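You operate a simulated robot arm through the tools that you are given. There is no shell and no other tool. Be economical: measure what you need, move in short steps, check, and stop when the job is done.

Carry out the task below with a simulated two-armed robot. There is one attempt and no reset: what you move stays moved.

## Task
On the small table top, fold the beige cloth in half, so that its two long edges meet.

Only the result counts: the job must be done as asked and must still hold three seconds after the hand-in. Knocking over, shifting, dropping, spilling or breaking anything else fails it. Flat cloth is picked up by pressing the open fingertips on it (5 to 10 N) and closing them slowly along it; thin cloth reads only 2 to 8 mm in the jaws.

## Robot
Two 7-joint arms with two-finger parallel grippers on one trunk, on a base that drives. Base frame: it is fixed to the floor where the robot stands at the start and does not move with it; the origin is under the middle of the robot, x ahead of it, y to its left, z up. Readings come in cm, degrees, newtons and seconds.
The left shoulder is at the start at [7.1, 15.6, 100.5], the right one opposite. Places, roughly: small table top [70, 0, 80]. Payload 3.91 kg a hand.
Tool frame (each hand has its own): the origin (TCP) lies between the finger pads and is the grasp point; the fingertips stand 3 cm ahead of it; z points along the fingers, y is the line along which they close. Largest opening 11 cm; finger width 2, thickness 1; the body of the gripper, 4.8 by 11.2 cm, starts 5.5 cm behind the TCP.
Orientation is told as [roll, pitch, yaw] about the base's x, y, z axes, in that order, counted from this pose: with the fingers straight down and closing along the base's y, the tool's x points along the base's -x, its y along +y and its z along -z.

## Interface
- The arms move only by the tool step_arm. It takes "left_series", "right_series" or both (then of equal length, played together; a hand with none holds still); each is a list of rows, each a list of 6 numbers: the shift along the tool's x, y, z in cm, then the turn, a rotation vector about the tool's x, y, z in rad. In form: [[dx, dy, dz, rx, ry, rz], ...]. A call has 1 to 20 rows; each row is the pose to reach, as a shift and turn from the pose commanded when the call began, along the tool's axes at that moment. "left_gripper" and "right_gripper" are, for a hand that has rows, the finger opening in cm, from 0 to 11, set as the call begins (left out, the last holds). Rows are played at 5 a second. More than 5 cm and 8.6 degrees between two rows, or a gripper value outside its range, and nothing of the call is played. Where a pose cannot be reached the arm comes as near as it can. A force on the tool above 40 N (or 10 N above the force at the start of the call, whichever is more), or a blocked arm, ends the call early, and 0.2 s more pass. Each finger travels about 10.8 cm/s and halts on what it meets, pressing with about 25 N; the grip force reading is that of the motor and also rises with nothing between the fingers. The clock runs only during rows and for 0.2 s after the last one: add rows that repeat a pose to give the fingers time. The reply holds the time, the measured pose of the TCP, the force on the tool along the base axes, the opening and the grip force, in the units named above and with some noise, with the torque about the TCP (base axes, N m) and any sound that the robot's microphone picked up.
- Cameras (640 x 400 px; columns grow to the right, rows downward): "scene" is now at [14.05, 0.39, 124.22]; the picture's right is [0.05, -1.00, -0.00], its down [-0.50, -0.03, -0.87] and it looks along [0.87, 0.05, -0.50] (base axes); focal length 264 px, centre (320, 200). "left" rides on the left gripper at [7.2, -1.7, -10.4] in its tool frame; the picture's right is [0.23, 0.97, 0.00], its down [-0.76, 0.18, -0.62] and it looks along [-0.61, 0.14, 0.78] (tool axes); focal length 222 px, centre (320, 200). "right" rides on the right gripper at [7.2, 1.7, -10.3] in its tool frame; the picture's right is [-0.23, 0.97, 0.00], its down [-0.76, -0.18, -0.62] and it looks along [-0.61, -0.14, 0.78] (tool axes); focal length 222 px, centre (320, 200). There is no depth. A picture from a camera that has moved, and an enlarged one, comes with that camera's place and axes in the base frame and with its lens.
- snapshot(camera): a new picture of that camera. The clock stands still meanwhile.
- slide_trunk(by): slides the trunk up (or, below 0, down) by that many cm; the arms and the scene camera ride with it, the base frame stays. It gives what a move gives, with no picture.
- base_move(legs): drives the robot by 1 to 6 legs, each [ahead, left, turn to the left] in cm, cm and degrees, along the robot's own axes; the way and the turn of a leg run together, so that a leg with both is an arc; at most 150 cm and 180 degrees a leg. The arms and the cameras ride along, it lands a little off, and it stops where it bumps. It gives what a move gives.
- turn_head(pan, tilt): turns the head with the scene camera to pan (to the left, within 86 degrees either way) and tilt (down, from -29 to 69), counted from straight ahead of the robot. It gives what a move gives.
- zoom(camera, box): a new picture of the part [left, top, right, bottom] of that camera's present view, enlarged. The clock stands still meanwhile.
- finish_job(): hands the job in; it is judged then, once.

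Go step by step. Nothing tells you exact positions but the pictures and the camera data: compare them with the known pose of the tool, close in by small moves and look again before you grip or let go. The budget is 120 turns and 108 pictures, counting those below and the enlarged ones. Unless the task says otherwise, let go and move clear before handing in, and close with one line.

The tools are called after "Request:" by a JSON object that holds its "name" and its "arguments". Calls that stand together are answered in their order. step_arm: Moves the arms, as the interface text tells. Its arguments: {"type":"object","properties":{"left_series":{"type":"array"},"left_gripper":{"type":"number"},"right_series":{"type":"array"},"right_gripper":{"type":"number"}},"required":[]} The other tools are called the same way: slide_trunk (by) slides the trunk up or down; base_move (legs) drives the base; turn_head (pan, tilt) turns the head that bears the scene camera; snapshot (camera) takes a picture; zoom (camera, box) takes an enlarged picture of a part of a camera's view; finish_job () hands the job in.

At the start:

```text
time_s: 0.0
left_eef_pos: [87.14, 16.91, 102.35]
left_ee_rot: [0.0, 0.1, -0.1]
left_contact_force: [-0.1, 0.1, 0.0]
left_moment: [0.0, 0.0, -0.01]
left_opening: 10.99
left_finger_force: 0.1
right_eef_pos: [72.4, -48.17, 102.27]
right_ee_rot: [0.0, 0.0, -0.1]
right_contact_force: [-0.8, -0.1, -0.2]
right_moment: [0.02, -0.02, -0.03]
right_opening: 11.01
right_finger_force: 0.0
trunk travel left (down, up): [-45.0, 49.0]
robot x, y, heading: [0.18, 0.25, -0.1]
head pan, tilt: [3.1, 29.9]
```

scene: 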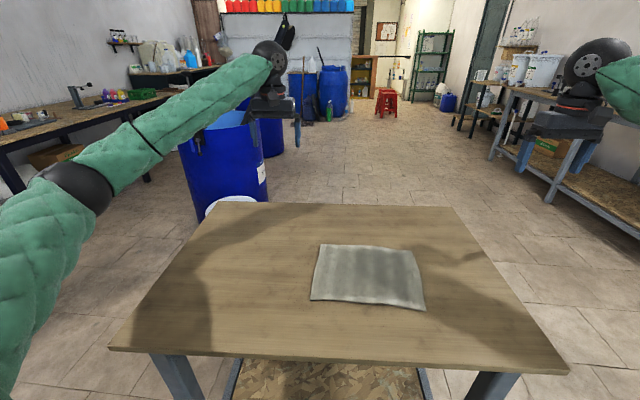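
right: 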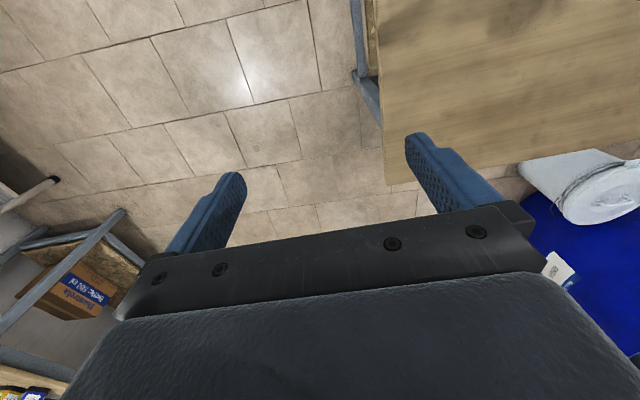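
left: 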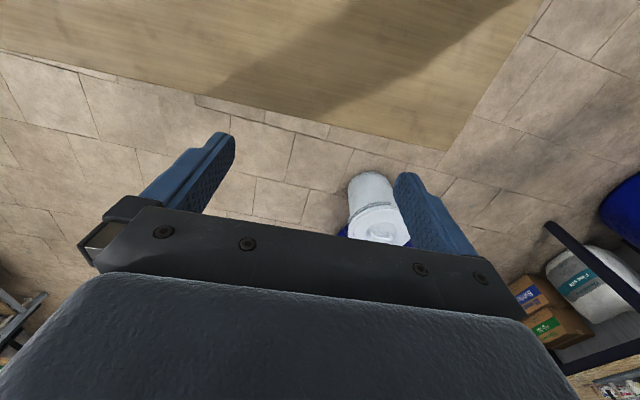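

I see a beige cloth on the small table, its near edge slightly rotated. I'll zoom in to locate the corners.

Request:
{"name": "zoom", "arguments": {"camera": "scene", "box": [290, 225, 450, 325]}}

```text
4.00 times, centred on (370, 275) of scene
camera zoom: at [14.05, 0.39, 124.22], right [0.05, -1.0, 0.0], down [-0.5, -0.03, -0.87], along [0.87, 0.05, -0.5], focal length 1054 px, centre (120, -100)
```

zoom: 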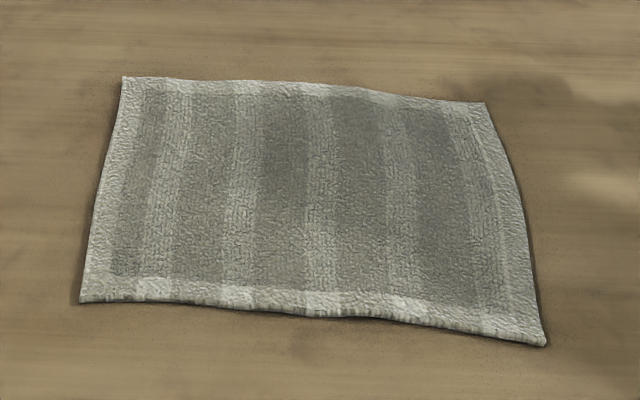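

The cloth is about 23 cm along y and 18 cm along x, with corners near A(68,3), B(66.5,-19.5), C(48.7,-18) and D(50,4.5). I'll fold the far edge onto the near one with both hands, and I'll back up first for reach.

Request:
{"name": "base_move", "arguments": {"legs": [[-18, 0, 0]]}}

Request:
{"name": "turn_head", "arguments": {"pan": -6, "tilt": 34}}

Request:
{"name": "snapshot", "arguments": {"camera": "scene"}}

```text
time_s: 1.5
left_eef_pos: [68.89, 16.8, 102.39]
left_ee_rot: [0.0, 0.1, 0.0]
left_contact_force: [-0.1, 0.4, 0.1]
left_moment: [-0.01, -0.02, 0.0]
left_opening: 10.98
left_finger_force: 0.1
right_eef_pos: [54.01, -48.32, 102.46]
right_ee_rot: [0.0, 0.1, -0.1]
right_contact_force: [-0.9, -0.3, 0.5]
right_moment: [-0.03, -0.01, -0.01]
right_opening: 11.01
right_finger_force: 0.0
trunk travel left (down, up): [-45.0, 49.0]
robot x, y, heading: [-18.25, 0.02, -0.1]
head pan, tilt: [3.1, 29.9]
```

```text
time_s: 2.2
left_eef_pos: [68.96, 16.72, 102.37]
left_ee_rot: [0.0, -0.1, 0.0]
left_contact_force: [-0.4, 0.1, -0.4]
left_moment: [0.0, -0.01, 0.0]
left_opening: 10.98
left_finger_force: 0.1
right_eef_pos: [54.33, -48.25, 102.21]
right_ee_rot: [-0.1, 0.0, -0.1]
right_contact_force: [0.2, -0.1, 0.5]
right_moment: [-0.01, -0.04, -0.01]
right_opening: 11.0
right_finger_force: 0.1
trunk travel left (down, up): [-45.0, 49.0]
robot x, y, heading: [-18.11, -0.11, -0.4]
head pan, tilt: [-6.0, 34.0]
```

```text
103 pictures are left
camera scene: at [-4.31, -1.02, 123.58], right [-0.11, -0.99, 0.0], down [-0.56, 0.06, -0.83], along [0.82, -0.09, -0.56], focal length 264 px, centre (320, 200)
```

scene: 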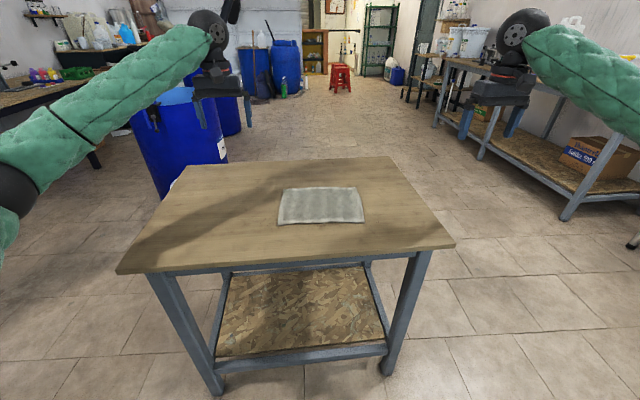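

Next I bring both hands over the far edge, high up, with the fingers opened about 2.5 cm, and check the alignment from the cameras.

Request:
{"name": "step_arm", "arguments": {"left_series": [[0.24, -1.8, 1.1, 0, 0, 0.007], [0.5, -3.6, 2.2, 0, 0, 0.014], [0.75, -5.4, 3.3, 0, 0, 0.02], [1, -7.3, 4.4, 0, 0, 0.027], [1.25, -9.1, 5.5, 0, 0, 0.034], [1.5, -10.9, 6.6, 0, 0, 0.041], [1.7, -12.8, 7.7, 0, 0, 0.047], [1.95, -14.6, 8.8, 0, 0, 0.054], [2.2, -16.4, 10, 0, 0, 0.061], [2.2, -16.4, 10, 0, 0, 0.061]], "right_series": [[-1.3, 3.5, 1.1, 0, 0, 0.007], [-2.6, 7.1, 2.2, 0, 0, 0.014], [-3.8, 10.6, 3.3, 0, 0, 0.02], [-5.1, 14.1, 4.4, 0, 0, 0.027], [-6.4, 17.7, 5.5, 0, 0, 0.034], [-7.7, 21.2, 6.6, 0, 0, 0.041], [-8.9, 24.7, 7.7, 0, 0, 0.047], [-10.2, 28.3, 8.8, 0, 0, 0.054], [-11.5, 31.8, 10, 0, 0, 0.061], [-11.5, 31.8, 10, 0, 0, 0.061]], "left_gripper": 2.5, "right_gripper": 2.5}}

Request:
{"name": "snapshot", "arguments": {"camera": "left"}}

Request:
{"name": "snapshot", "arguments": {"camera": "right"}}

Request:
{"name": "zoom", "arguments": {"camera": "scene", "box": [220, 110, 420, 235]}}

```text
time_s: 4.4
left_eef_pos: [66.6, 0.23, 92.26]
left_ee_rot: [0.0, 0.0, -3.5]
left_contact_force: [-1.0, 0.4, -0.2]
left_moment: [0.06, 0.0, 0.0]
left_opening: 2.47
left_finger_force: 0.0
right_eef_pos: [65.55, -16.3, 92.37]
right_ee_rot: [0.1, 0.0, -3.5]
right_contact_force: [0.3, 0.5, 0.2]
right_moment: [-0.01, -0.03, -0.01]
right_opening: 2.52
right_finger_force: 0.0
trunk travel left (down, up): [-45.0, 49.0]
robot x, y, heading: [-18.36, 0.24, -0.0]
head pan, tilt: [-6.0, 34.0]
```

```text
102 pictures are left
camera left: at [59.42, -0.98, 102.66], right [-0.17, 0.99, 0.0], down [0.77, 0.13, 0.62], along [0.61, 0.1, -0.78], focal length 222 px, centre (320, 200)
```

left: 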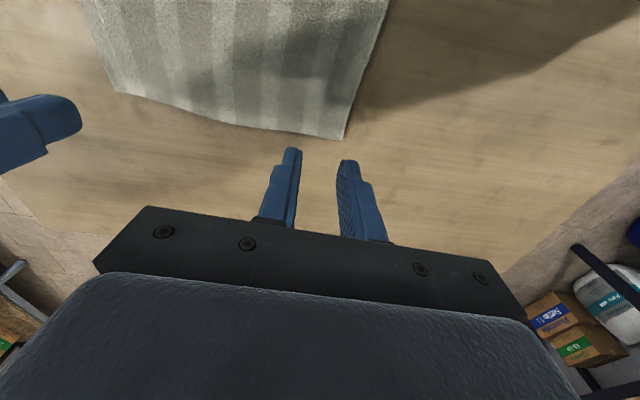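

```text
101 pictures are left
camera right: at [58.33, -14.09, 102.65], right [0.29, 0.96, 0.0], down [0.75, -0.23, 0.62], along [0.6, -0.18, -0.78], focal length 222 px, centre (320, 200)
```

right: 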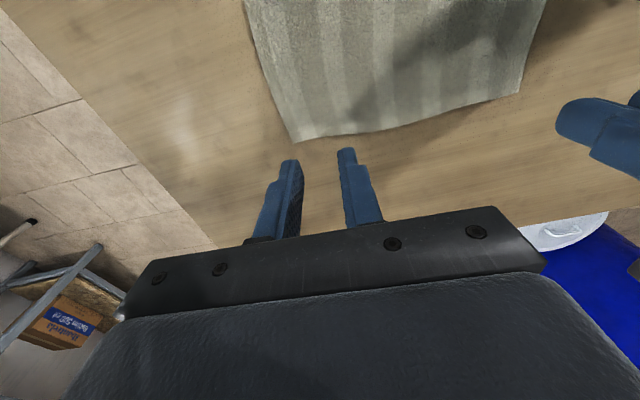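

```text
3.20 times, centred on (320, 172) of scene
camera zoom: at [-4.37, -1.04, 123.6], right [-0.11, -0.99, 0.0], down [-0.56, 0.06, -0.83], along [0.82, -0.09, -0.56], focal length 843 px, centre (320, 288)
```

zoom: 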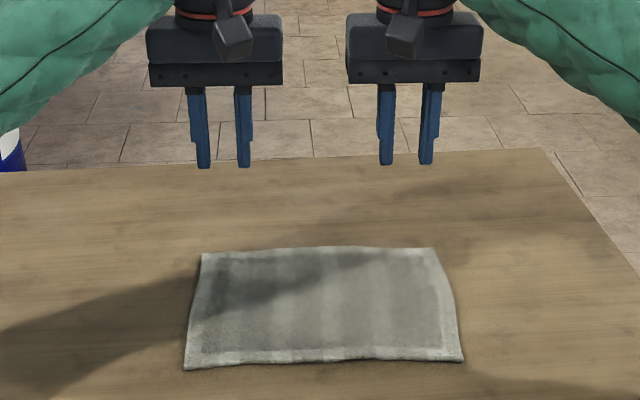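

The corners refine to about A(68.5,2.9) and B(67.4,-19.5). I'll shift both hands slightly forward and come down to about 2 cm above the cloth.

Request:
{"name": "step_arm", "arguments": {"left_series": [[-0.5, 0, 2.5, 0, 0, 0], [-0.9, 0, 5, 0, 0, 0], [-0.9, 0, 7, 0, 0, 0], [-0.9, 0, 7, 0, 0, 0]], "right_series": [[-0.6, 0, 2.5, 0, 0, 0], [-1.2, 0, 5, 0, 0, 0], [-1.2, 0, 7, 0, 0, 0], [-1.2, 0, 7, 0, 0, 0]]}}

Request:
{"name": "snapshot", "arguments": {"camera": "left"}}

Request:
{"name": "snapshot", "arguments": {"camera": "right"}}

Request:
{"name": "zoom", "arguments": {"camera": "scene", "box": [220, 110, 420, 235]}}

```text
time_s: 5.4
left_eef_pos: [67.64, 0.34, 86.35]
left_ee_rot: [0.1, -0.5, -3.5]
left_contact_force: [0.2, 0.1, 0.6]
left_moment: [0.01, -0.04, 0.01]
left_opening: 2.51
left_finger_force: 0.0
right_eef_pos: [66.66, -16.83, 85.63]
right_ee_rot: [0.1, 0.0, -3.6]
right_contact_force: [0.9, 0.2, -0.3]
right_moment: [0.0, 0.02, -0.04]
right_opening: 2.51
right_finger_force: 0.1
trunk travel left (down, up): [-45.0, 49.0]
robot x, y, heading: [-18.06, 0.3, -0.3]
head pan, tilt: [-6.0, 34.0]
```

```text
99 pictures are left
camera left: at [60.32, -0.98, 96.6], right [-0.17, 0.99, 0.0], down [0.76, 0.13, 0.63], along [0.62, 0.11, -0.78], focal length 222 px, centre (320, 200)
```

left: 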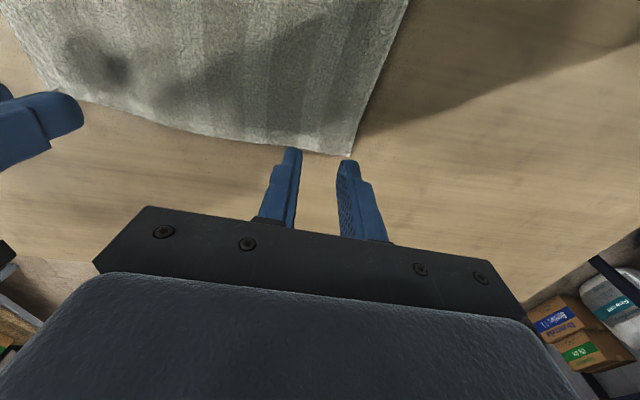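

```text
98 pictures are left
camera right: at [59.44, -14.54, 95.94], right [0.29, 0.96, 0.0], down [0.75, -0.23, 0.62], along [0.6, -0.18, -0.78], focal length 222 px, centre (320, 200)
```

right: 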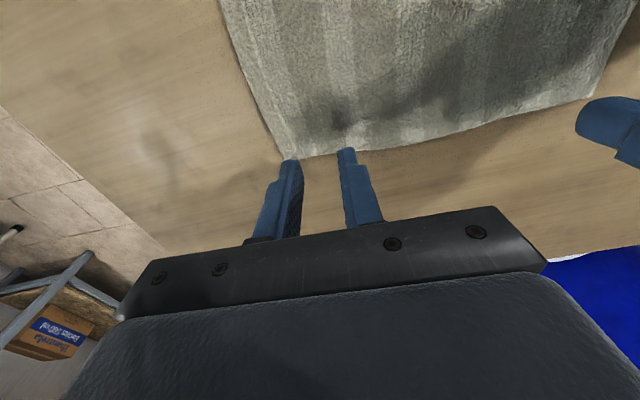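

```text
3.20 times, centred on (320, 172) of scene
camera zoom: at [-4.56, -1.25, 123.83], right [-0.11, -0.99, 0.0], down [-0.55, 0.06, -0.83], along [0.83, -0.09, -0.56], focal length 843 px, centre (320, 288)
```

zoom: 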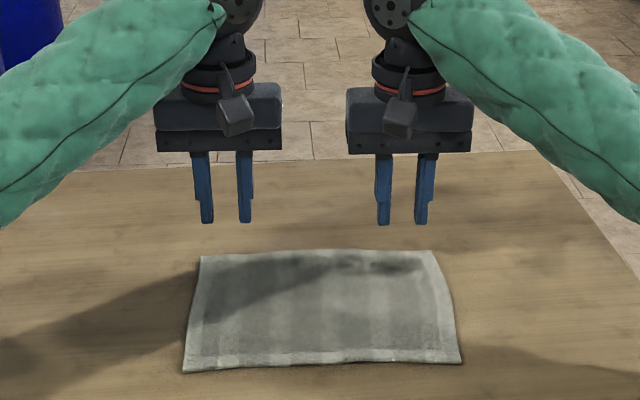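

The hands line up about 1 cm inside the far edge. I descend further, watching the force.

Request:
{"name": "step_arm", "arguments": {"left_series": [[0, 0, 0.8, 0, 0, 0], [0, 0, 1.5, 0, 0, 0], [0, 0, 2.2, 0, 0, 0], [0, 0, 2.2, 0, 0, 0]], "right_series": [[0.1, 0, 0.5, 0, 0, 0], [0.2, 0, 1.0, 0, 0, 0], [0.2, 0, 1.5, 0, 0, 0], [0.2, 0, 1.5, 0, 0, 0]]}}

```text
time_s: 6.6
left_eef_pos: [67.69, 0.49, 87.26]
left_ee_rot: [0.6, -3.0, -3.3]
left_contact_force: [0.3, -0.5, 0.1]
left_moment: [0.0, 0.04, 0.02]
left_opening: 2.5
left_finger_force: 0.0
right_eef_pos: [65.96, -16.87, 84.28]
right_ee_rot: [0.4, -0.5, -3.5]
right_contact_force: [0.1, 0.1, -0.5]
right_moment: [0.0, -0.02, -0.03]
right_opening: 2.49
right_finger_force: 0.0
trunk travel left (down, up): [-45.0, 49.0]
robot x, y, heading: [-18.07, -0.19, 0.2]
head pan, tilt: [-6.0, 34.0]
stopped in row 4 (left hand): the arm was blocked; the commanded pose is now the measured one
```

The left arm hit a reach limit rather than the table, since its force stayed at zero. I'll raise both hands, centre the robot on the cloth and move a little closer.

Request:
{"name": "step_arm", "arguments": {"left_series": [[0, 0, -2, 0, 0, 0], [0, 0, -4, 0, 0, 0], [0, 0, -4, 0, 0, 0]], "right_series": [[0, 0, -3, 0, 0, 0], [0, 0, -6, 0, 0, 0], [0, 0, -6, 0, 0, 0]]}}

Request:
{"name": "base_move", "arguments": {"legs": [[6, -8, 0]]}}

```text
time_s: 7.4
left_eef_pos: [68.27, 0.55, 89.41]
left_ee_rot: [0.1, -1.6, -3.2]
left_contact_force: [1.0, 0.8, 0.3]
left_moment: [-0.04, 0.03, -0.03]
left_opening: 2.51
left_finger_force: 0.1
right_eef_pos: [66.76, -16.68, 89.48]
right_ee_rot: [0.1, 0.1, -3.6]
right_contact_force: [-0.5, -0.3, 1.0]
right_moment: [-0.03, 0.06, -0.02]
right_opening: 2.51
right_finger_force: 0.0
trunk travel left (down, up): [-45.0, 49.0]
robot x, y, heading: [-18.12, 0.19, -0.2]
head pan, tilt: [-6.0, 34.0]
```

```text
time_s: 8.6
left_eef_pos: [74.44, -7.77, 89.48]
left_ee_rot: [0.3, -1.7, -3.3]
left_contact_force: [0.8, -0.7, 0.4]
left_moment: [0.06, 0.0, 0.0]
left_opening: 2.51
left_finger_force: 0.0
right_eef_pos: [72.7, -24.99, 89.5]
right_ee_rot: [0.2, 0.1, -3.6]
right_contact_force: [0.5, -0.5, -0.7]
right_moment: [0.0, 0.0, -0.01]
right_opening: 2.49
right_finger_force: 0.0
trunk travel left (down, up): [-45.0, 49.0]
robot x, y, heading: [-12.02, -8.13, 0.1]
head pan, tilt: [-6.0, 34.0]
```

Now I return both hands to the pick points at a lower height.

Request:
{"name": "step_arm", "arguments": {"left_series": [[2.4, 2.6, 0, 0, 0.01, 0], [4.8, 5.2, 0, 0, 0.02, 0], [7.2, 7.8, 0, 0, 0.028, 0], [7.2, 7.8, 1.7, 0, 0.028, 0], [7.2, 7.8, 3.5, 0, 0.028, 0], [7.2, 7.8, 3.5, 0, 0.028, 0]], "right_series": [[2.3, 2.6, 0, 0, 0, 0], [4.5, 5.2, 0, 0, 0, 0], [6.8, 7.8, 0, 0, 0, 0], [6.8, 7.8, 1.7, 0, 0, 0], [6.8, 7.8, 3.5, 0, 0, 0], [6.8, 7.8, 3.5, 0, 0, 0]]}}

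```text
time_s: 10.0
left_eef_pos: [67.8, 0.74, 86.28]
left_ee_rot: [0.2, -0.4, -3.3]
left_contact_force: [-0.2, 0.2, -0.1]
left_moment: [0.03, 0.01, -0.03]
left_opening: 2.49
left_finger_force: 0.1
right_eef_pos: [66.39, -16.73, 86.23]
right_ee_rot: [0.0, 0.0, -3.7]
right_contact_force: [-0.4, -0.2, -0.6]
right_moment: [0.01, 0.0, 0.0]
right_opening: 2.51
right_finger_force: 0.1
trunk travel left (down, up): [-45.0, 49.0]
robot x, y, heading: [-11.98, -8.09, -0.1]
head pan, tilt: [-6.0, 34.0]
```

Request:
{"name": "step_arm", "arguments": {"left_series": [[0, -0.2, 0.8, 0, 0, 0], [0, -0.3, 1.5, 0, 0, 0], [0, -0.3, 2.2, 0, 0, 0], [0, -0.3, 2.2, 0, 0, 0]], "right_series": [[0, 0, 0.8, 0, 0, 0], [0, 0, 1.5, 0, 0, 0], [0, 0, 2.2, 0, 0, 0], [0, 0, 2.2, 0, 0, 0]]}}

Request:
{"name": "snapshot", "arguments": {"camera": "left"}}

Request:
{"name": "snapshot", "arguments": {"camera": "right"}}

```text
time_s: 11.2
left_eef_pos: [68.57, 1.16, 86.83]
left_ee_rot: [0.8, -2.8, -2.7]
left_contact_force: [0.7, -1.8, 0.0]
left_moment: [0.0, 0.02, 0.01]
left_opening: 2.5
left_finger_force: 0.1
right_eef_pos: [66.29, -16.72, 84.01]
right_ee_rot: [0.1, -0.2, -3.7]
right_contact_force: [-0.4, -0.9, -0.2]
right_moment: [0.02, 0.01, -0.01]
right_opening: 2.51
right_finger_force: 0.1
trunk travel left (down, up): [-45.0, 49.0]
robot x, y, heading: [-11.8, -7.82, -0.1]
head pan, tilt: [-6.0, 34.0]
stopped in row 4 (left hand): the arm was blocked; the commanded pose is now the measured one
```

```text
96 pictures are left
camera left: at [60.73, -0.33, 96.85], right [-0.18, 0.98, 0.0], down [0.74, 0.14, 0.66], along [0.65, 0.12, -0.75], focal length 222 px, centre (320, 200)
```

left: 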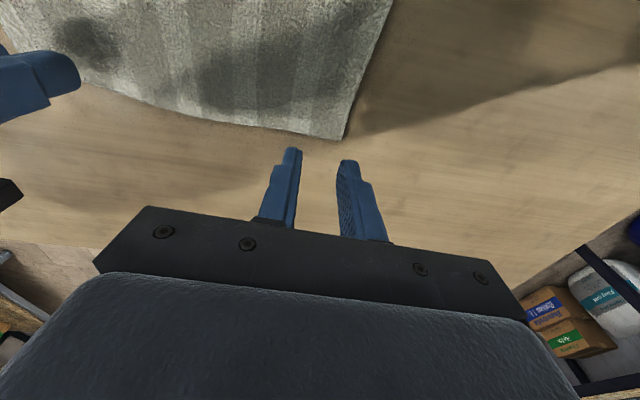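

```text
95 pictures are left
camera right: at [59.09, -14.56, 94.39], right [0.29, 0.96, 0.0], down [0.75, -0.23, 0.62], along [0.6, -0.18, -0.78], focal length 222 px, centre (320, 200)
```

right: 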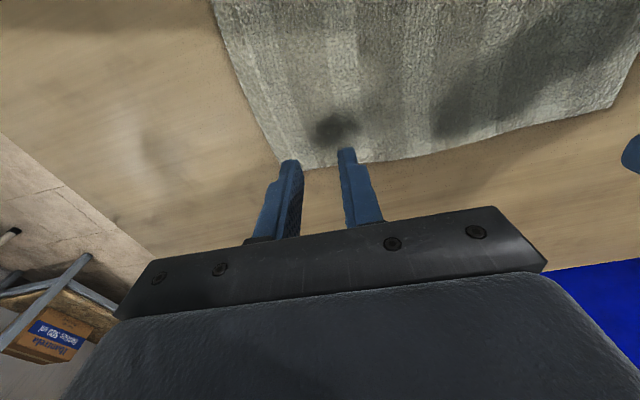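

The left arm again stops short at z≈86.5, which looks like a joint limit low down. I'll raise both hands and lower the trunk, so the arms work higher relative to the shoulders.

Request:
{"name": "step_arm", "arguments": {"left_series": [[0, 0, -3, 0, 0.01, 0], [0.3, -0.3, -6, 0.005, 0.02, 0.005], [0.7, -0.8, -9, 0.014, 0.049, 0.014], [0.7, -0.8, -11, 0.014, 0.049, 0.014], [0.7, -0.8, -11, 0.014, 0.049, 0.014]], "right_series": [[0, 0, -3.5, 0, 0, 0], [0, 0, -7, 0, 0, 0], [0, 0, -10.5, 0, 0, 0], [0, 0, -14, 0, 0, 0], [0, 0, -14, 0, 0, 0]]}}

Request:
{"name": "slide_trunk", "arguments": {"by": -11}}

```text
time_s: 12.4
left_eef_pos: [67.42, 0.24, 96.82]
left_ee_rot: [-0.2, 0.9, -3.6]
left_contact_force: [-0.6, -0.4, 0.2]
left_moment: [0.06, -0.01, -0.02]
left_opening: 2.52
left_finger_force: 0.1
right_eef_pos: [66.61, -16.75, 97.87]
right_ee_rot: [0.0, 0.1, -3.6]
right_contact_force: [0.2, 0.0, -0.3]
right_moment: [-0.03, 0.02, 0.01]
right_opening: 2.52
right_finger_force: 0.0
trunk travel left (down, up): [-45.0, 49.0]
robot x, y, heading: [-12.19, -7.91, -0.3]
head pan, tilt: [-6.0, 34.0]
```

```text
time_s: 13.8
left_eef_pos: [67.33, 0.25, 87.05]
left_ee_rot: [-0.1, 0.1, -3.5]
left_contact_force: [0.2, -0.1, -0.6]
left_moment: [-0.02, -0.01, -0.01]
left_opening: 2.51
left_finger_force: 0.1
right_eef_pos: [66.38, -16.74, 87.52]
right_ee_rot: [0.0, -0.1, -3.6]
right_contact_force: [0.7, 0.5, 0.3]
right_moment: [-0.02, -0.01, -0.01]
right_opening: 2.51
right_finger_force: 0.1
trunk travel left (down, up): [-34.0, 60.0]
robot x, y, heading: [-11.72, -7.74, 0.1]
head pan, tilt: [-6.0, 34.0]
```

Request:
{"name": "step_arm", "arguments": {"left_series": [[-0.2, 0, 1, 0, 0, 0], [-0.4, 0, 2, 0, 0, 0], [-0.4, 0, 2.9, 0, 0, 0], [-0.4, 0, 2.9, 0, 0, 0]], "right_series": [[0, 0, 1, 0, 0, 0], [0, 0, 2, 0, 0, 0], [0, 0, 3.4, 0, 0, 0], [0, 0, 3.4, 0, 0, 0]]}}

Request:
{"name": "snapshot", "arguments": {"camera": "left"}}

Request:
{"name": "snapshot", "arguments": {"camera": "right"}}

```text
time_s: 15.0
left_eef_pos: [68.04, 0.65, 87.53]
left_ee_rot: [0.6, -2.6, -3.2]
left_contact_force: [0.6, 0.2, 0.1]
left_moment: [-0.02, 0.01, -0.02]
left_opening: 2.48
left_finger_force: 0.1
right_eef_pos: [66.24, -17.04, 84.23]
right_ee_rot: [0.4, -0.3, -3.9]
right_contact_force: [0.1, 0.0, 0.1]
right_moment: [0.0, -0.03, -0.02]
right_opening: 2.51
right_finger_force: 0.1
trunk travel left (down, up): [-34.0, 60.0]
robot x, y, heading: [-11.58, -7.37, -0.6]
head pan, tilt: [-6.0, 34.0]
stopped in row 4 (left hand): the arm was blocked; the commanded pose is now the measured one
```

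```text
94 pictures are left
camera left: at [60.25, -0.74, 97.54], right [-0.17, 0.99, 0.0], down [0.74, 0.13, 0.66], along [0.65, 0.11, -0.75], focal length 222 px, centre (320, 200)
```

left: 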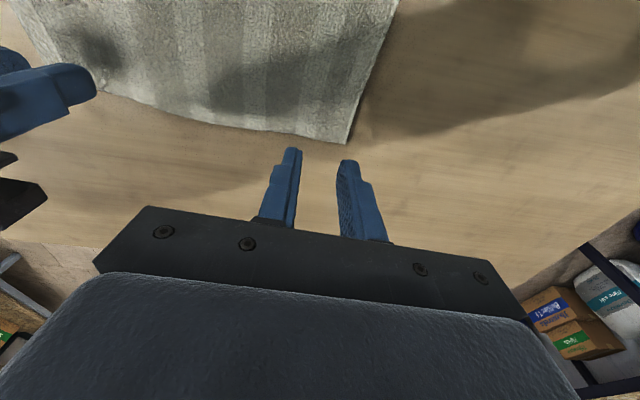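

```text
93 pictures are left
camera right: at [59.01, -14.94, 94.52], right [0.29, 0.96, 0.01], down [0.74, -0.23, 0.63], along [0.6, -0.18, -0.78], focal length 222 px, centre (320, 200)
```

right: 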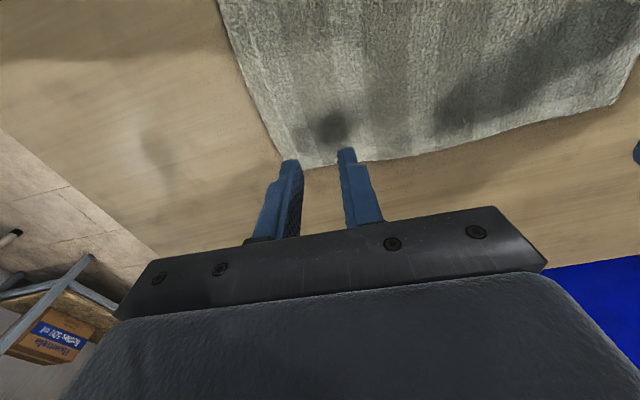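

Request:
{"name": "snapshot", "arguments": {"camera": "scene"}}

```text
92 pictures are left
camera scene: at [1.61, -9.23, 112.83], right [-0.11, -0.99, -0.01], down [-0.55, 0.07, -0.83], along [0.83, -0.09, -0.55], focal length 264 px, centre (320, 200)
```

scene: 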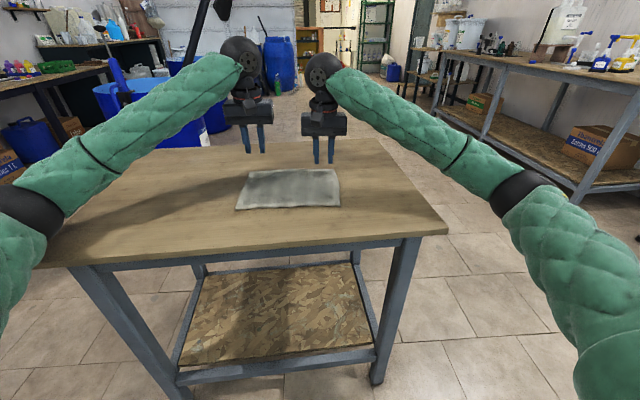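

The left forearm appears to rest on the table's left edge, since its elbow hangs low. Raising the trunk should lift the elbow clear, so I'll raise it and then reach down.

Request:
{"name": "slide_trunk", "arguments": {"by": 28}}

Request:
{"name": "step_arm", "arguments": {"left_series": [[0, 0, 4, 0, 0.012, 0], [0, 0, 8, 0, 0.024, 0], [0, 0, 12, 0, 0.045, 0], [0, 0, 16, 0, 0.045, 0], [0, 0, 20, 0, 0.045, 0], [0, 0, 24, 0, 0.045, 0], [0, 0, 24, 0, 0.045, 0]], "right_series": [[0, 0, 4, 0, 0, 0], [0, 0, 8, 0, 0, 0], [0, 0, 12, 0, 0, 0], [0, 0, 16, 0, 0, 0], [0, 0, 20, 0, 0, 0], [0, 0, 23, 0, 0, 0], [0, 0, 23, 0, 0, 0]]}}

Request:
{"name": "turn_head", "arguments": {"pan": 0, "tilt": 42}}

Request:
{"name": "snapshot", "arguments": {"camera": "scene"}}

```text
time_s: 17.8
left_eef_pos: [68.47, 0.92, 113.56]
left_ee_rot: [-0.1, -1.3, -3.5]
left_contact_force: [0.2, 0.5, 0.2]
left_moment: [0.02, -0.03, 0.0]
left_opening: 2.51
left_finger_force: 0.0
right_eef_pos: [66.72, -16.77, 111.54]
right_ee_rot: [0.1, 0.0, -4.0]
right_contact_force: [0.1, -0.4, -0.1]
right_moment: [0.0, -0.01, 0.03]
right_opening: 2.49
right_finger_force: 0.1
trunk travel left (down, up): [-62.0, 32.0]
robot x, y, heading: [-11.32, -7.26, -0.5]
head pan, tilt: [-6.0, 34.0]
```

```text
time_s: 19.4
left_eef_pos: [68.84, 0.58, 89.74]
left_ee_rot: [0.0, 1.3, -3.6]
left_contact_force: [-0.1, -0.4, 0.7]
left_moment: [0.04, -0.02, -0.01]
left_opening: 2.5
left_finger_force: 0.1
right_eef_pos: [66.61, -16.56, 88.59]
right_ee_rot: [0.0, 0.0, -4.0]
right_contact_force: [-0.3, 0.9, 0.9]
right_moment: [-0.04, -0.02, 0.01]
right_opening: 2.52
right_finger_force: 0.1
trunk travel left (down, up): [-62.0, 32.0]
robot x, y, heading: [-11.43, -7.22, -0.5]
head pan, tilt: [-6.0, 34.0]
```

```text
time_s: 20.1
left_eef_pos: [68.95, 0.73, 89.64]
left_ee_rot: [-0.1, 1.3, -3.6]
left_contact_force: [-0.7, 0.2, -0.1]
left_moment: [-0.02, -0.04, -0.04]
left_opening: 2.51
left_finger_force: 0.1
right_eef_pos: [66.74, -16.58, 88.64]
right_ee_rot: [0.0, 0.0, -4.0]
right_contact_force: [0.4, 0.6, 0.0]
right_moment: [0.0, 0.0, 0.02]
right_opening: 2.49
right_finger_force: 0.0
trunk travel left (down, up): [-62.0, 32.0]
robot x, y, heading: [-11.26, -7.57, -0.4]
head pan, tilt: [0.0, 42.0]
```

```text
91 pictures are left
camera scene: at [1.95, -7.58, 139.38], right [-0.01, -1.0, 0.0], down [-0.67, 0.01, -0.74], along [0.74, -0.01, -0.67], focal length 264 px, centre (320, 200)
```

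scene: 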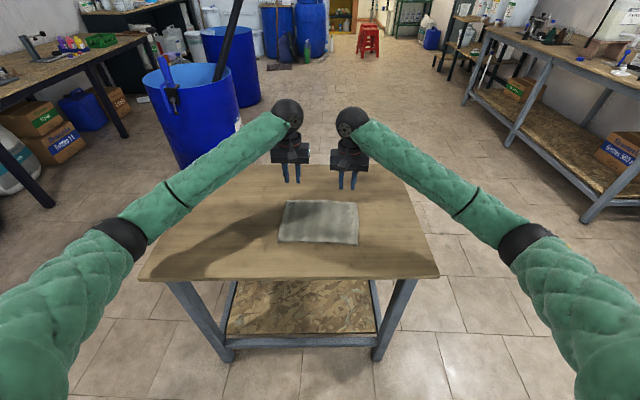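

The left elbow is higher now and the table has not moved. I lower both hands again.

Request:
{"name": "step_arm", "arguments": {"left_series": [[0.4, 0, 1.5, 0, -0.01, 0], [0.8, -0.2, 3, 0, -0.022, 0], [1, -0.3, 4.2, 0, -0.022, 0], [1, -0.3, 5.3, 0, -0.022, 0], [1, -0.3, 5.3, 0, -0.022, 0]], "right_series": [[0.1, 0, 1.1, 0, 0, 0], [0.2, 0, 2.2, 0, 0, 0], [0.2, 0, 3.3, 0, 0, 0], [0.2, 0, 4.3, 0, 0, 0], [0.2, 0, 4.3, 0, 0, 0]]}}

Request:
{"name": "snapshot", "arguments": {"camera": "left"}}

Request:
{"name": "snapshot", "arguments": {"camera": "right"}}

```text
time_s: 21.3
left_eef_pos: [67.84, 0.56, 84.53]
left_ee_rot: [-0.1, 0.1, -3.5]
left_contact_force: [0.0, 1.0, 0.1]
left_moment: [-0.01, 0.02, 0.01]
left_opening: 2.5
left_finger_force: 0.1
right_eef_pos: [66.59, -16.57, 84.34]
right_ee_rot: [0.0, -0.1, -4.0]
right_contact_force: [0.7, 0.7, -0.4]
right_moment: [-0.01, -0.01, 0.03]
right_opening: 2.51
right_finger_force: 0.1
trunk travel left (down, up): [-62.0, 32.0]
robot x, y, heading: [-11.55, -7.43, -0.3]
head pan, tilt: [0.0, 42.0]
```

```text
90 pictures are left
camera left: at [60.6, -0.78, 94.72], right [-0.17, 0.99, 0.0], down [0.77, 0.13, 0.62], along [0.61, 0.1, -0.78], focal length 222 px, centre (320, 200)
```

left: 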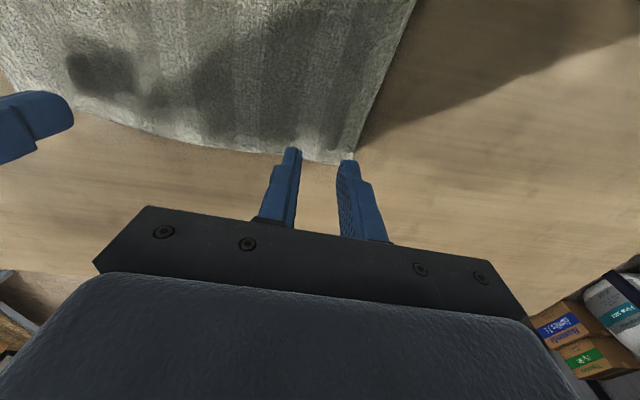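

```text
89 pictures are left
camera right: at [59.44, -14.32, 94.65], right [0.29, 0.96, 0.0], down [0.75, -0.23, 0.62], along [0.6, -0.18, -0.78], focal length 222 px, centre (320, 200)
```

right: 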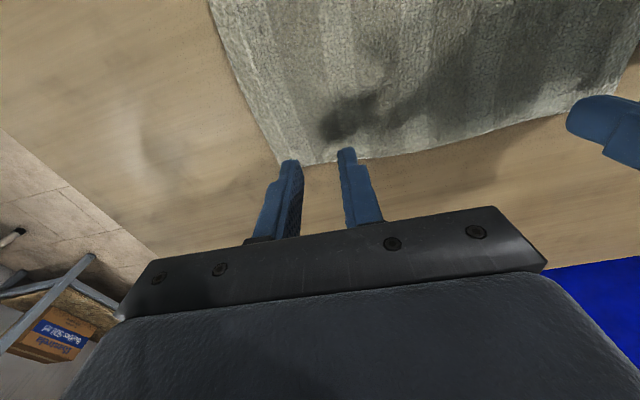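

Both hands are clear and tracking now. I'll shift them slightly inward and ease down until contact.

Request:
{"name": "step_arm", "arguments": {"left_series": [[0.5, 0, 0.4, 0, 0, 0], [0.5, 0, 0.8, 0, 0, 0], [0.5, 0, 1.2, 0, 0, 0], [0.5, 0, 1.2, 0, 0, 0]], "right_series": [[0.1, 0, 0.4, 0, 0, 0], [0.1, 0, 0.8, 0, 0, 0], [0.1, 0, 1.1, 0, 0, 0], [0.1, 0, 1.1, 0, 0, 0]]}}

```text
time_s: 22.3
left_eef_pos: [67.27, 0.52, 83.26]
left_ee_rot: [-0.1, 0.1, -3.4]
left_contact_force: [0.3, 0.0, -0.2]
left_moment: [0.02, -0.03, 0.0]
left_opening: 2.48
left_finger_force: 0.0
right_eef_pos: [66.45, -16.64, 83.22]
right_ee_rot: [0.0, 0.0, -4.1]
right_contact_force: [1.4, 0.6, 0.4]
right_moment: [0.01, 0.0, 0.05]
right_opening: 2.51
right_finger_force: 0.0
trunk travel left (down, up): [-62.0, 32.0]
robot x, y, heading: [-11.48, -7.66, -0.4]
head pan, tilt: [0.0, 42.0]
```

Request:
{"name": "step_arm", "arguments": {"left_series": [[0, 0, 0.15, 0, 0, 0], [0, 0, 0.3, 0, 0, 0], [0, 0, 0.3, 0, 0, 0]], "right_series": [[0, 0, 0.15, 0, 0, 0], [0, 0, 0.3, 0, 0, 0], [0, 0, 0.3, 0, 0, 0]]}}

Request:
{"name": "step_arm", "arguments": {"left_series": [[0, 0, 0.15, 0, 0, 0], [0, 0, 0.2, 0, 0, 0], [0, 0, 0.2, 0, 0, 0]], "right_series": [[0, 0, 0.15, 0, 0, 0], [0, 0, 0.2, 0, 0, 0], [0, 0, 0.2, 0, 0, 0]]}}

```text
time_s: 23.1
left_eef_pos: [67.41, 0.56, 82.88]
left_ee_rot: [-0.1, 0.0, -3.5]
left_contact_force: [0.3, 0.5, -0.2]
left_moment: [0.02, 0.0, 0.0]
left_opening: 2.5
left_finger_force: 0.0
right_eef_pos: [66.41, -16.75, 82.85]
right_ee_rot: [0.1, 0.0, -4.1]
right_contact_force: [-0.1, 0.2, 0.4]
right_moment: [0.0, 0.0, -0.02]
right_opening: 2.49
right_finger_force: 0.2
trunk travel left (down, up): [-62.0, 32.0]
robot x, y, heading: [-11.25, -7.09, -0.6]
head pan, tilt: [0.0, 42.0]
```

```text
time_s: 23.9
left_eef_pos: [67.24, 0.58, 82.7]
left_ee_rot: [-0.1, 0.1, -3.4]
left_contact_force: [-0.6, -0.6, -0.2]
left_moment: [0.0, 0.0, -0.02]
left_opening: 2.49
left_finger_force: 0.0
right_eef_pos: [66.42, -16.65, 82.74]
right_ee_rot: [-0.1, 0.0, -4.1]
right_contact_force: [0.4, 0.1, 0.2]
right_moment: [0.02, 0.0, -0.03]
right_opening: 2.51
right_finger_force: 0.1
trunk travel left (down, up): [-62.0, 32.0]
robot x, y, heading: [-11.16, -7.4, -0.5]
head pan, tilt: [0.0, 42.0]
```

Request:
{"name": "step_arm", "arguments": {"left_series": [[0, 0, 0.1, 0, 0, 0], [0, 0, 0.2, 0, 0, 0], [0, 0, 0.2, 0, 0, 0]], "right_series": [[0, 0, 0.1, 0, 0, 0], [0, 0, 0.2, 0, 0, 0], [0, 0, 0.2, 0, 0, 0]]}}

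Request:
{"name": "step_arm", "arguments": {"left_series": [[0, 0, 0.1, 0, 0, 0], [0, 0, 0.2, 0, 0, 0], [0, 0, 0.2, 0, 0, 0]], "right_series": [[0, 0, 0.1, 0, 0, 0], [0, 0, 0.2, 0, 0, 0], [0, 0, 0.2, 0, 0, 0]]}}

```text
time_s: 24.7
left_eef_pos: [67.46, 0.48, 82.45]
left_ee_rot: [-0.2, 0.0, -3.5]
left_contact_force: [0.3, 0.7, 0.3]
left_moment: [-0.01, 0.02, -0.01]
left_opening: 2.51
left_finger_force: 0.0
right_eef_pos: [66.55, -16.62, 82.58]
right_ee_rot: [0.0, 0.0, -4.0]
right_contact_force: [0.1, -0.7, 0.0]
right_moment: [0.02, -0.02, -0.03]
right_opening: 2.52
right_finger_force: 0.1
trunk travel left (down, up): [-62.0, 32.0]
robot x, y, heading: [-11.3, -7.61, -0.4]
head pan, tilt: [0.0, 42.0]
```

```text
time_s: 25.5
left_eef_pos: [67.14, 0.57, 82.27]
left_ee_rot: [-0.2, 0.1, -3.5]
left_contact_force: [-0.2, 0.4, -0.1]
left_moment: [0.02, 0.02, -0.04]
left_opening: 2.51
left_finger_force: 0.1
right_eef_pos: [66.32, -16.64, 82.46]
right_ee_rot: [0.0, 0.0, -4.1]
right_contact_force: [-0.5, -0.1, 0.0]
right_moment: [-0.01, 0.03, -0.01]
right_opening: 2.49
right_finger_force: 0.1
trunk travel left (down, up): [-62.0, 32.0]
robot x, y, heading: [-11.55, -7.62, -0.5]
head pan, tilt: [0.0, 42.0]
```

Request:
{"name": "zoom", "arguments": {"camera": "left", "box": [220, 90, 420, 215]}}

Request:
{"name": "zoom", "arguments": {"camera": "right", "box": [220, 90, 420, 215]}}

Request:
{"name": "zoom", "arguments": {"camera": "scene", "box": [240, 140, 400, 240]}}

```text
3.20 times, centred on (320, 152) of left
camera zoom: at [60.07, -0.72, 92.67], right [-0.17, 0.99, 0.0], down [0.77, 0.13, 0.62], along [0.61, 0.1, -0.78], focal length 711 px, centre (320, 352)
```

zoom: 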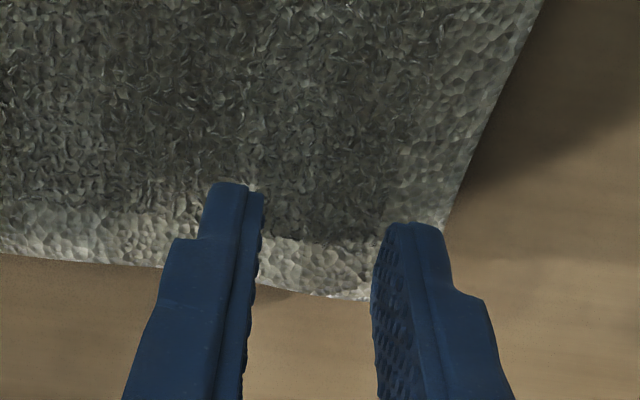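

```text
3.20 times, centred on (320, 152) of right
camera zoom: at [59.2, -14.39, 92.69], right [0.29, 0.96, 0.0], down [0.75, -0.23, 0.62], along [0.6, -0.18, -0.78], focal length 711 px, centre (320, 352)
```

zoom: 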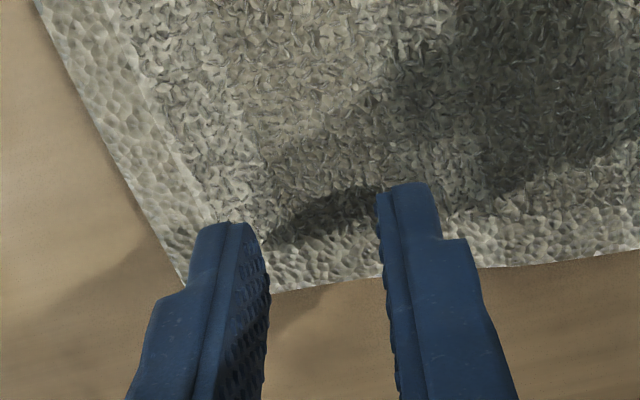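

```text
4.00 times, centred on (320, 190) of scene
camera zoom: at [1.93, -7.57, 139.38], right [-0.01, -1.0, 0.0], down [-0.67, 0.01, -0.74], along [0.74, -0.01, -0.67], focal length 1054 px, centre (320, 240)
```

zoom: 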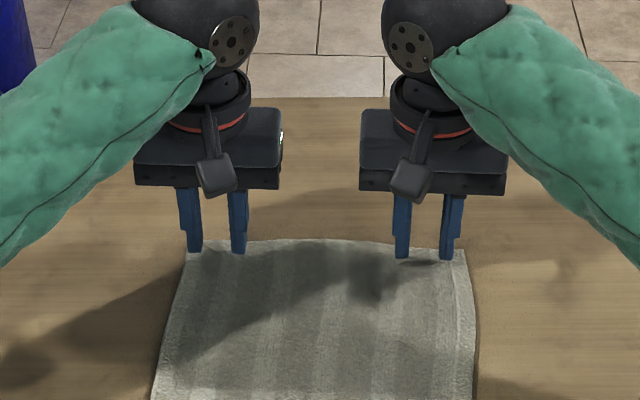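

The tips are still above the cloth, so the table is a bit lower than assumed. I'll shift slightly and continue down.

Request:
{"name": "step_arm", "arguments": {"left_series": [[-0.3, -0.5, 0.1, 0, 0, 0], [-0.3, -0.5, 0.3, 0, 0, 0], [-0.3, -0.5, 0.3, 0, 0, 0]], "right_series": [[-0.2, 0, 0.2, 0, 0, 0], [-0.2, 0, 0.4, 0, 0, 0], [-0.2, 0, 0.4, 0, 0, 0]]}}

Request:
{"name": "step_arm", "arguments": {"left_series": [[0, 0, 0.1, 0, 0, 0], [0, 0, 0.2, 0, 0, 0], [0, 0, 0.2, 0, 0, 0]], "right_series": [[0, 0, 0.1, 0, 0, 0], [0, 0, 0.2, 0, 0, 0], [0, 0, 0.2, 0, 0, 0]]}}

Request:
{"name": "step_arm", "arguments": {"left_series": [[0, 0, 0.1, 0, 0, 0], [0, 0, 0.2, 0, 0, 0], [0, 0, 0.2, 0, 0, 0]], "right_series": [[0, 0, 0.1, 0, 0, 0], [0, 0, 0.2, 0, 0, 0], [0, 0, 0.2, 0, 0, 0]]}}

```text
time_s: 26.3
left_eef_pos: [67.56, 0.09, 81.96]
left_ee_rot: [-0.2, 0.0, -3.5]
left_contact_force: [0.4, -0.2, -0.4]
left_moment: [-0.01, 0.01, -0.02]
left_opening: 2.52
left_finger_force: 0.0
right_eef_pos: [66.69, -16.67, 81.99]
right_ee_rot: [0.1, 0.0, -3.9]
right_contact_force: [0.2, 0.8, 0.3]
right_moment: [0.0, -0.02, -0.01]
right_opening: 2.51
right_finger_force: 0.0
trunk travel left (down, up): [-62.0, 32.0]
robot x, y, heading: [-11.24, -7.55, -0.6]
head pan, tilt: [0.0, 42.0]
```

```text
time_s: 27.1
left_eef_pos: [67.49, 0.08, 81.73]
left_ee_rot: [-0.1, 0.0, -3.4]
left_contact_force: [0.8, 0.0, 0.4]
left_moment: [0.06, 0.02, 0.0]
left_opening: 2.5
left_finger_force: 0.0
right_eef_pos: [66.64, -16.63, 81.84]
right_ee_rot: [0.0, 0.0, -4.0]
right_contact_force: [-0.1, -0.6, 0.0]
right_moment: [-0.04, 0.0, 0.0]
right_opening: 2.52
right_finger_force: 0.2
trunk travel left (down, up): [-62.0, 32.0]
robot x, y, heading: [-11.38, -7.06, -0.6]
head pan, tilt: [0.0, 42.0]
```

```text
time_s: 27.9
left_eef_pos: [67.56, 0.01, 81.55]
left_ee_rot: [-0.1, 0.0, -3.5]
left_contact_force: [-0.1, 0.2, 0.7]
left_moment: [0.0, -0.01, -0.02]
left_opening: 2.48
left_finger_force: 0.0
right_eef_pos: [66.67, -16.55, 81.5]
right_ee_rot: [0.1, -0.1, -4.0]
right_contact_force: [-0.3, 0.8, 1.4]
right_moment: [-0.01, 0.02, -0.02]
right_opening: 2.46
right_finger_force: 0.1
trunk travel left (down, up): [-62.0, 32.0]
robot x, y, heading: [-11.29, -7.33, -0.5]
head pan, tilt: [0.0, 42.0]
```

Request:
{"name": "step_arm", "arguments": {"left_series": [[0, 0, 0.1, 0, 0, 0], [0, 0, 0.2, 0, 0, 0], [0, 0, 0.2, 0, 0, 0]], "right_series": [[0, 0, 0.1, 0, 0, 0], [0, 0, 0.2, 0, 0, 0], [0, 0, 0.2, 0, 0, 0]]}}

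Request:
{"name": "step_arm", "arguments": {"left_series": [[0, 0, 0.1, 0, 0, 0], [0, 0, 0.2, 0, 0, 0], [0, 0, 0.2, 0, 0, 0]]}}

```text
time_s: 28.7
left_eef_pos: [67.68, 0.1, 81.35]
left_ee_rot: [-0.1, -0.1, -3.5]
left_contact_force: [0.1, 0.2, 4.4]
left_moment: [0.04, -0.06, -0.03]
left_opening: 2.49
left_finger_force: 0.0
right_eef_pos: [66.65, -16.56, 81.47]
right_ee_rot: [-0.1, -0.1, -3.9]
right_contact_force: [-0.7, -0.1, 4.1]
right_moment: [0.03, 0.02, 0.0]
right_opening: 2.51
right_finger_force: 0.1
trunk travel left (down, up): [-62.0, 32.0]
robot x, y, heading: [-11.52, -7.49, -0.5]
head pan, tilt: [0.0, 42.0]
```

```text
time_s: 29.5
left_eef_pos: [67.63, -0.0, 81.35]
left_ee_rot: [-0.1, -0.2, -3.4]
left_contact_force: [4.1, 0.0, 14.1]
left_moment: [0.05, -0.07, 0.02]
left_opening: 2.52
left_finger_force: 0.0
right_eef_pos: [66.76, -16.63, 81.36]
right_ee_rot: [0.0, 0.0, -4.0]
right_contact_force: [1.4, 0.6, 3.0]
right_moment: [0.0, -0.04, 0.04]
right_opening: 2.49
right_finger_force: 0.0
trunk travel left (down, up): [-62.0, 32.0]
robot x, y, heading: [-11.59, -7.36, -0.4]
head pan, tilt: [0.0, 42.0]
```

Both tips touch: the table and cloth are at z≈78.4. I'll trim the forces toward 7 N and check where the tips are.

Request:
{"name": "step_arm", "arguments": {"left_series": [[0, 0, -0.13, 0, 0, 0], [0, 0, -0.13, 0, 0, 0]], "right_series": [[0, 0, 0.07, 0, 0, 0], [0, 0, 0.07, 0, 0, 0]]}}

Request:
{"name": "zoom", "arguments": {"camera": "left", "box": [220, 90, 420, 215]}}

Request:
{"name": "zoom", "arguments": {"camera": "right", "box": [220, 90, 420, 215]}}

```text
time_s: 30.1
left_eef_pos: [67.54, 0.11, 81.47]
left_ee_rot: [-0.1, 0.0, -3.5]
left_contact_force: [1.7, -2.0, 4.0]
left_moment: [-0.05, -0.05, -0.02]
left_opening: 2.47
left_finger_force: 0.1
right_eef_pos: [66.71, -16.54, 81.36]
right_ee_rot: [0.0, -0.1, -4.0]
right_contact_force: [1.0, 0.6, 8.7]
right_moment: [0.05, 0.01, 0.0]
right_opening: 2.5
right_finger_force: 0.2
trunk travel left (down, up): [-62.0, 32.0]
robot x, y, heading: [-11.61, -7.49, 0.1]
head pan, tilt: [0.0, 42.0]
```

```text
3.20 times, centred on (320, 152) of left
camera zoom: at [60.3, -1.21, 91.76], right [-0.17, 0.99, 0.0], down [0.77, 0.13, 0.62], along [0.61, 0.1, -0.78], focal length 711 px, centre (320, 352)
```

zoom: 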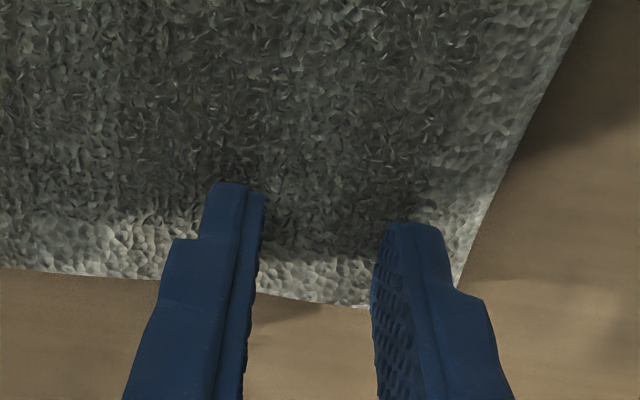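

```text
3.20 times, centred on (320, 152) of right
camera zoom: at [59.47, -14.37, 91.66], right [0.29, 0.96, 0.0], down [0.75, -0.23, 0.62], along [0.6, -0.18, -0.78], focal length 711 px, centre (320, 352)
```

zoom: 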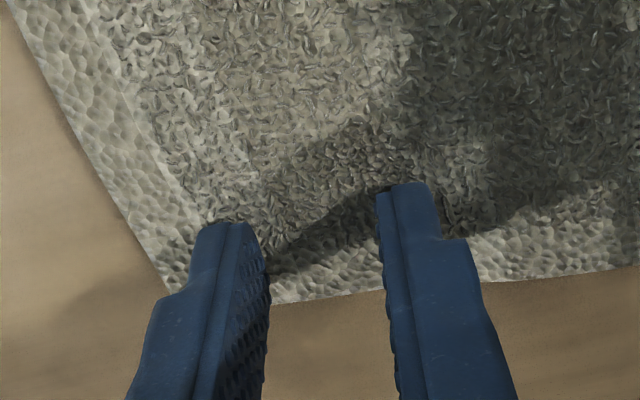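

The tips sit well at both corners, about 1.3 cm over the edge. Closing slowly in stages.

Request:
{"name": "step_arm", "arguments": {"left_series": [[0, 0, 0.07, 0, 0, 0], [0, 0, 0.07, 0, 0, 0]], "right_series": [[0, 0, 0, 0, 0, 0], [0, 0, 0, 0, 0, 0]], "left_gripper": 2.1, "right_gripper": 2.1}}

Request:
{"name": "step_arm", "arguments": {"left_series": [[0, 0, 0, 0, 0, 0], [0, 0, 0, 0, 0, 0]], "right_series": [[0, 0, 0, 0, 0, 0], [0, 0, 0, 0, 0, 0]], "left_gripper": 1.7, "right_gripper": 1.7}}

Request:
{"name": "zoom", "arguments": {"camera": "left", "box": [220, 90, 420, 215]}}

Request:
{"name": "zoom", "arguments": {"camera": "right", "box": [220, 90, 420, 215]}}

```text
time_s: 30.7
left_eef_pos: [67.43, 0.14, 81.37]
left_ee_rot: [-0.1, -0.1, -3.6]
left_contact_force: [-1.9, 0.7, 9.1]
left_moment: [0.05, 0.06, 0.02]
left_opening: 2.04
left_finger_force: 0.0
right_eef_pos: [66.7, -16.59, 81.37]
right_ee_rot: [-0.1, 0.0, -4.0]
right_contact_force: [2.6, 0.5, 7.6]
right_moment: [0.04, -0.07, -0.02]
right_opening: 2.08
right_finger_force: 0.1
trunk travel left (down, up): [-62.0, 32.0]
robot x, y, heading: [-11.77, -7.69, -0.6]
head pan, tilt: [0.0, 42.0]
```

```text
time_s: 31.3
left_eef_pos: [67.51, 0.12, 81.32]
left_ee_rot: [-0.1, -0.2, -3.5]
left_contact_force: [0.0, -1.1, 7.6]
left_moment: [-0.02, -0.03, 0.0]
left_opening: 1.64
left_finger_force: 0.0
right_eef_pos: [66.59, -16.54, 81.34]
right_ee_rot: [0.1, 0.0, -4.0]
right_contact_force: [-0.6, 0.4, 8.4]
right_moment: [0.07, 0.02, 0.0]
right_opening: 1.65
right_finger_force: 0.1
trunk travel left (down, up): [-62.0, 32.0]
robot x, y, heading: [-11.24, -7.29, -0.6]
head pan, tilt: [0.0, 42.0]
```

```text
3.20 times, centred on (320, 152) of left
camera zoom: at [60.31, -1.21, 91.72], right [-0.17, 0.99, 0.0], down [0.77, 0.13, 0.62], along [0.62, 0.1, -0.78], focal length 711 px, centre (320, 352)
```

zoom: 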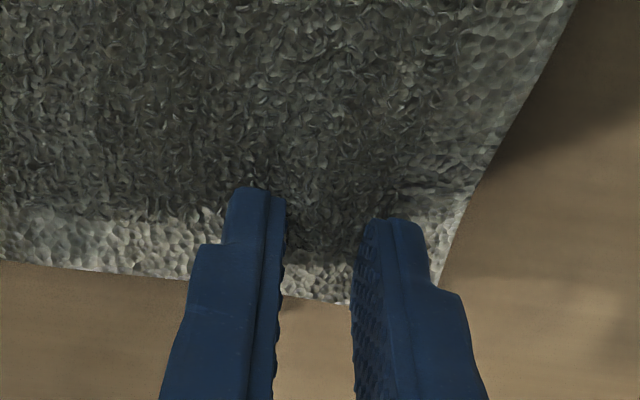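

```text
3.20 times, centred on (320, 152) of right
camera zoom: at [59.43, -14.36, 91.65], right [0.29, 0.96, 0.0], down [0.75, -0.23, 0.62], along [0.6, -0.18, -0.78], focal length 711 px, centre (320, 352)
```

zoom: 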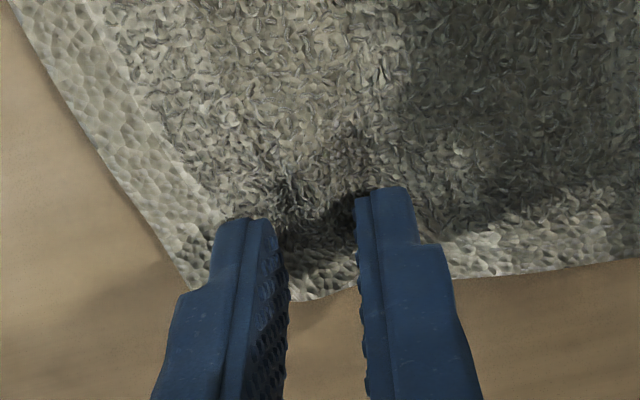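

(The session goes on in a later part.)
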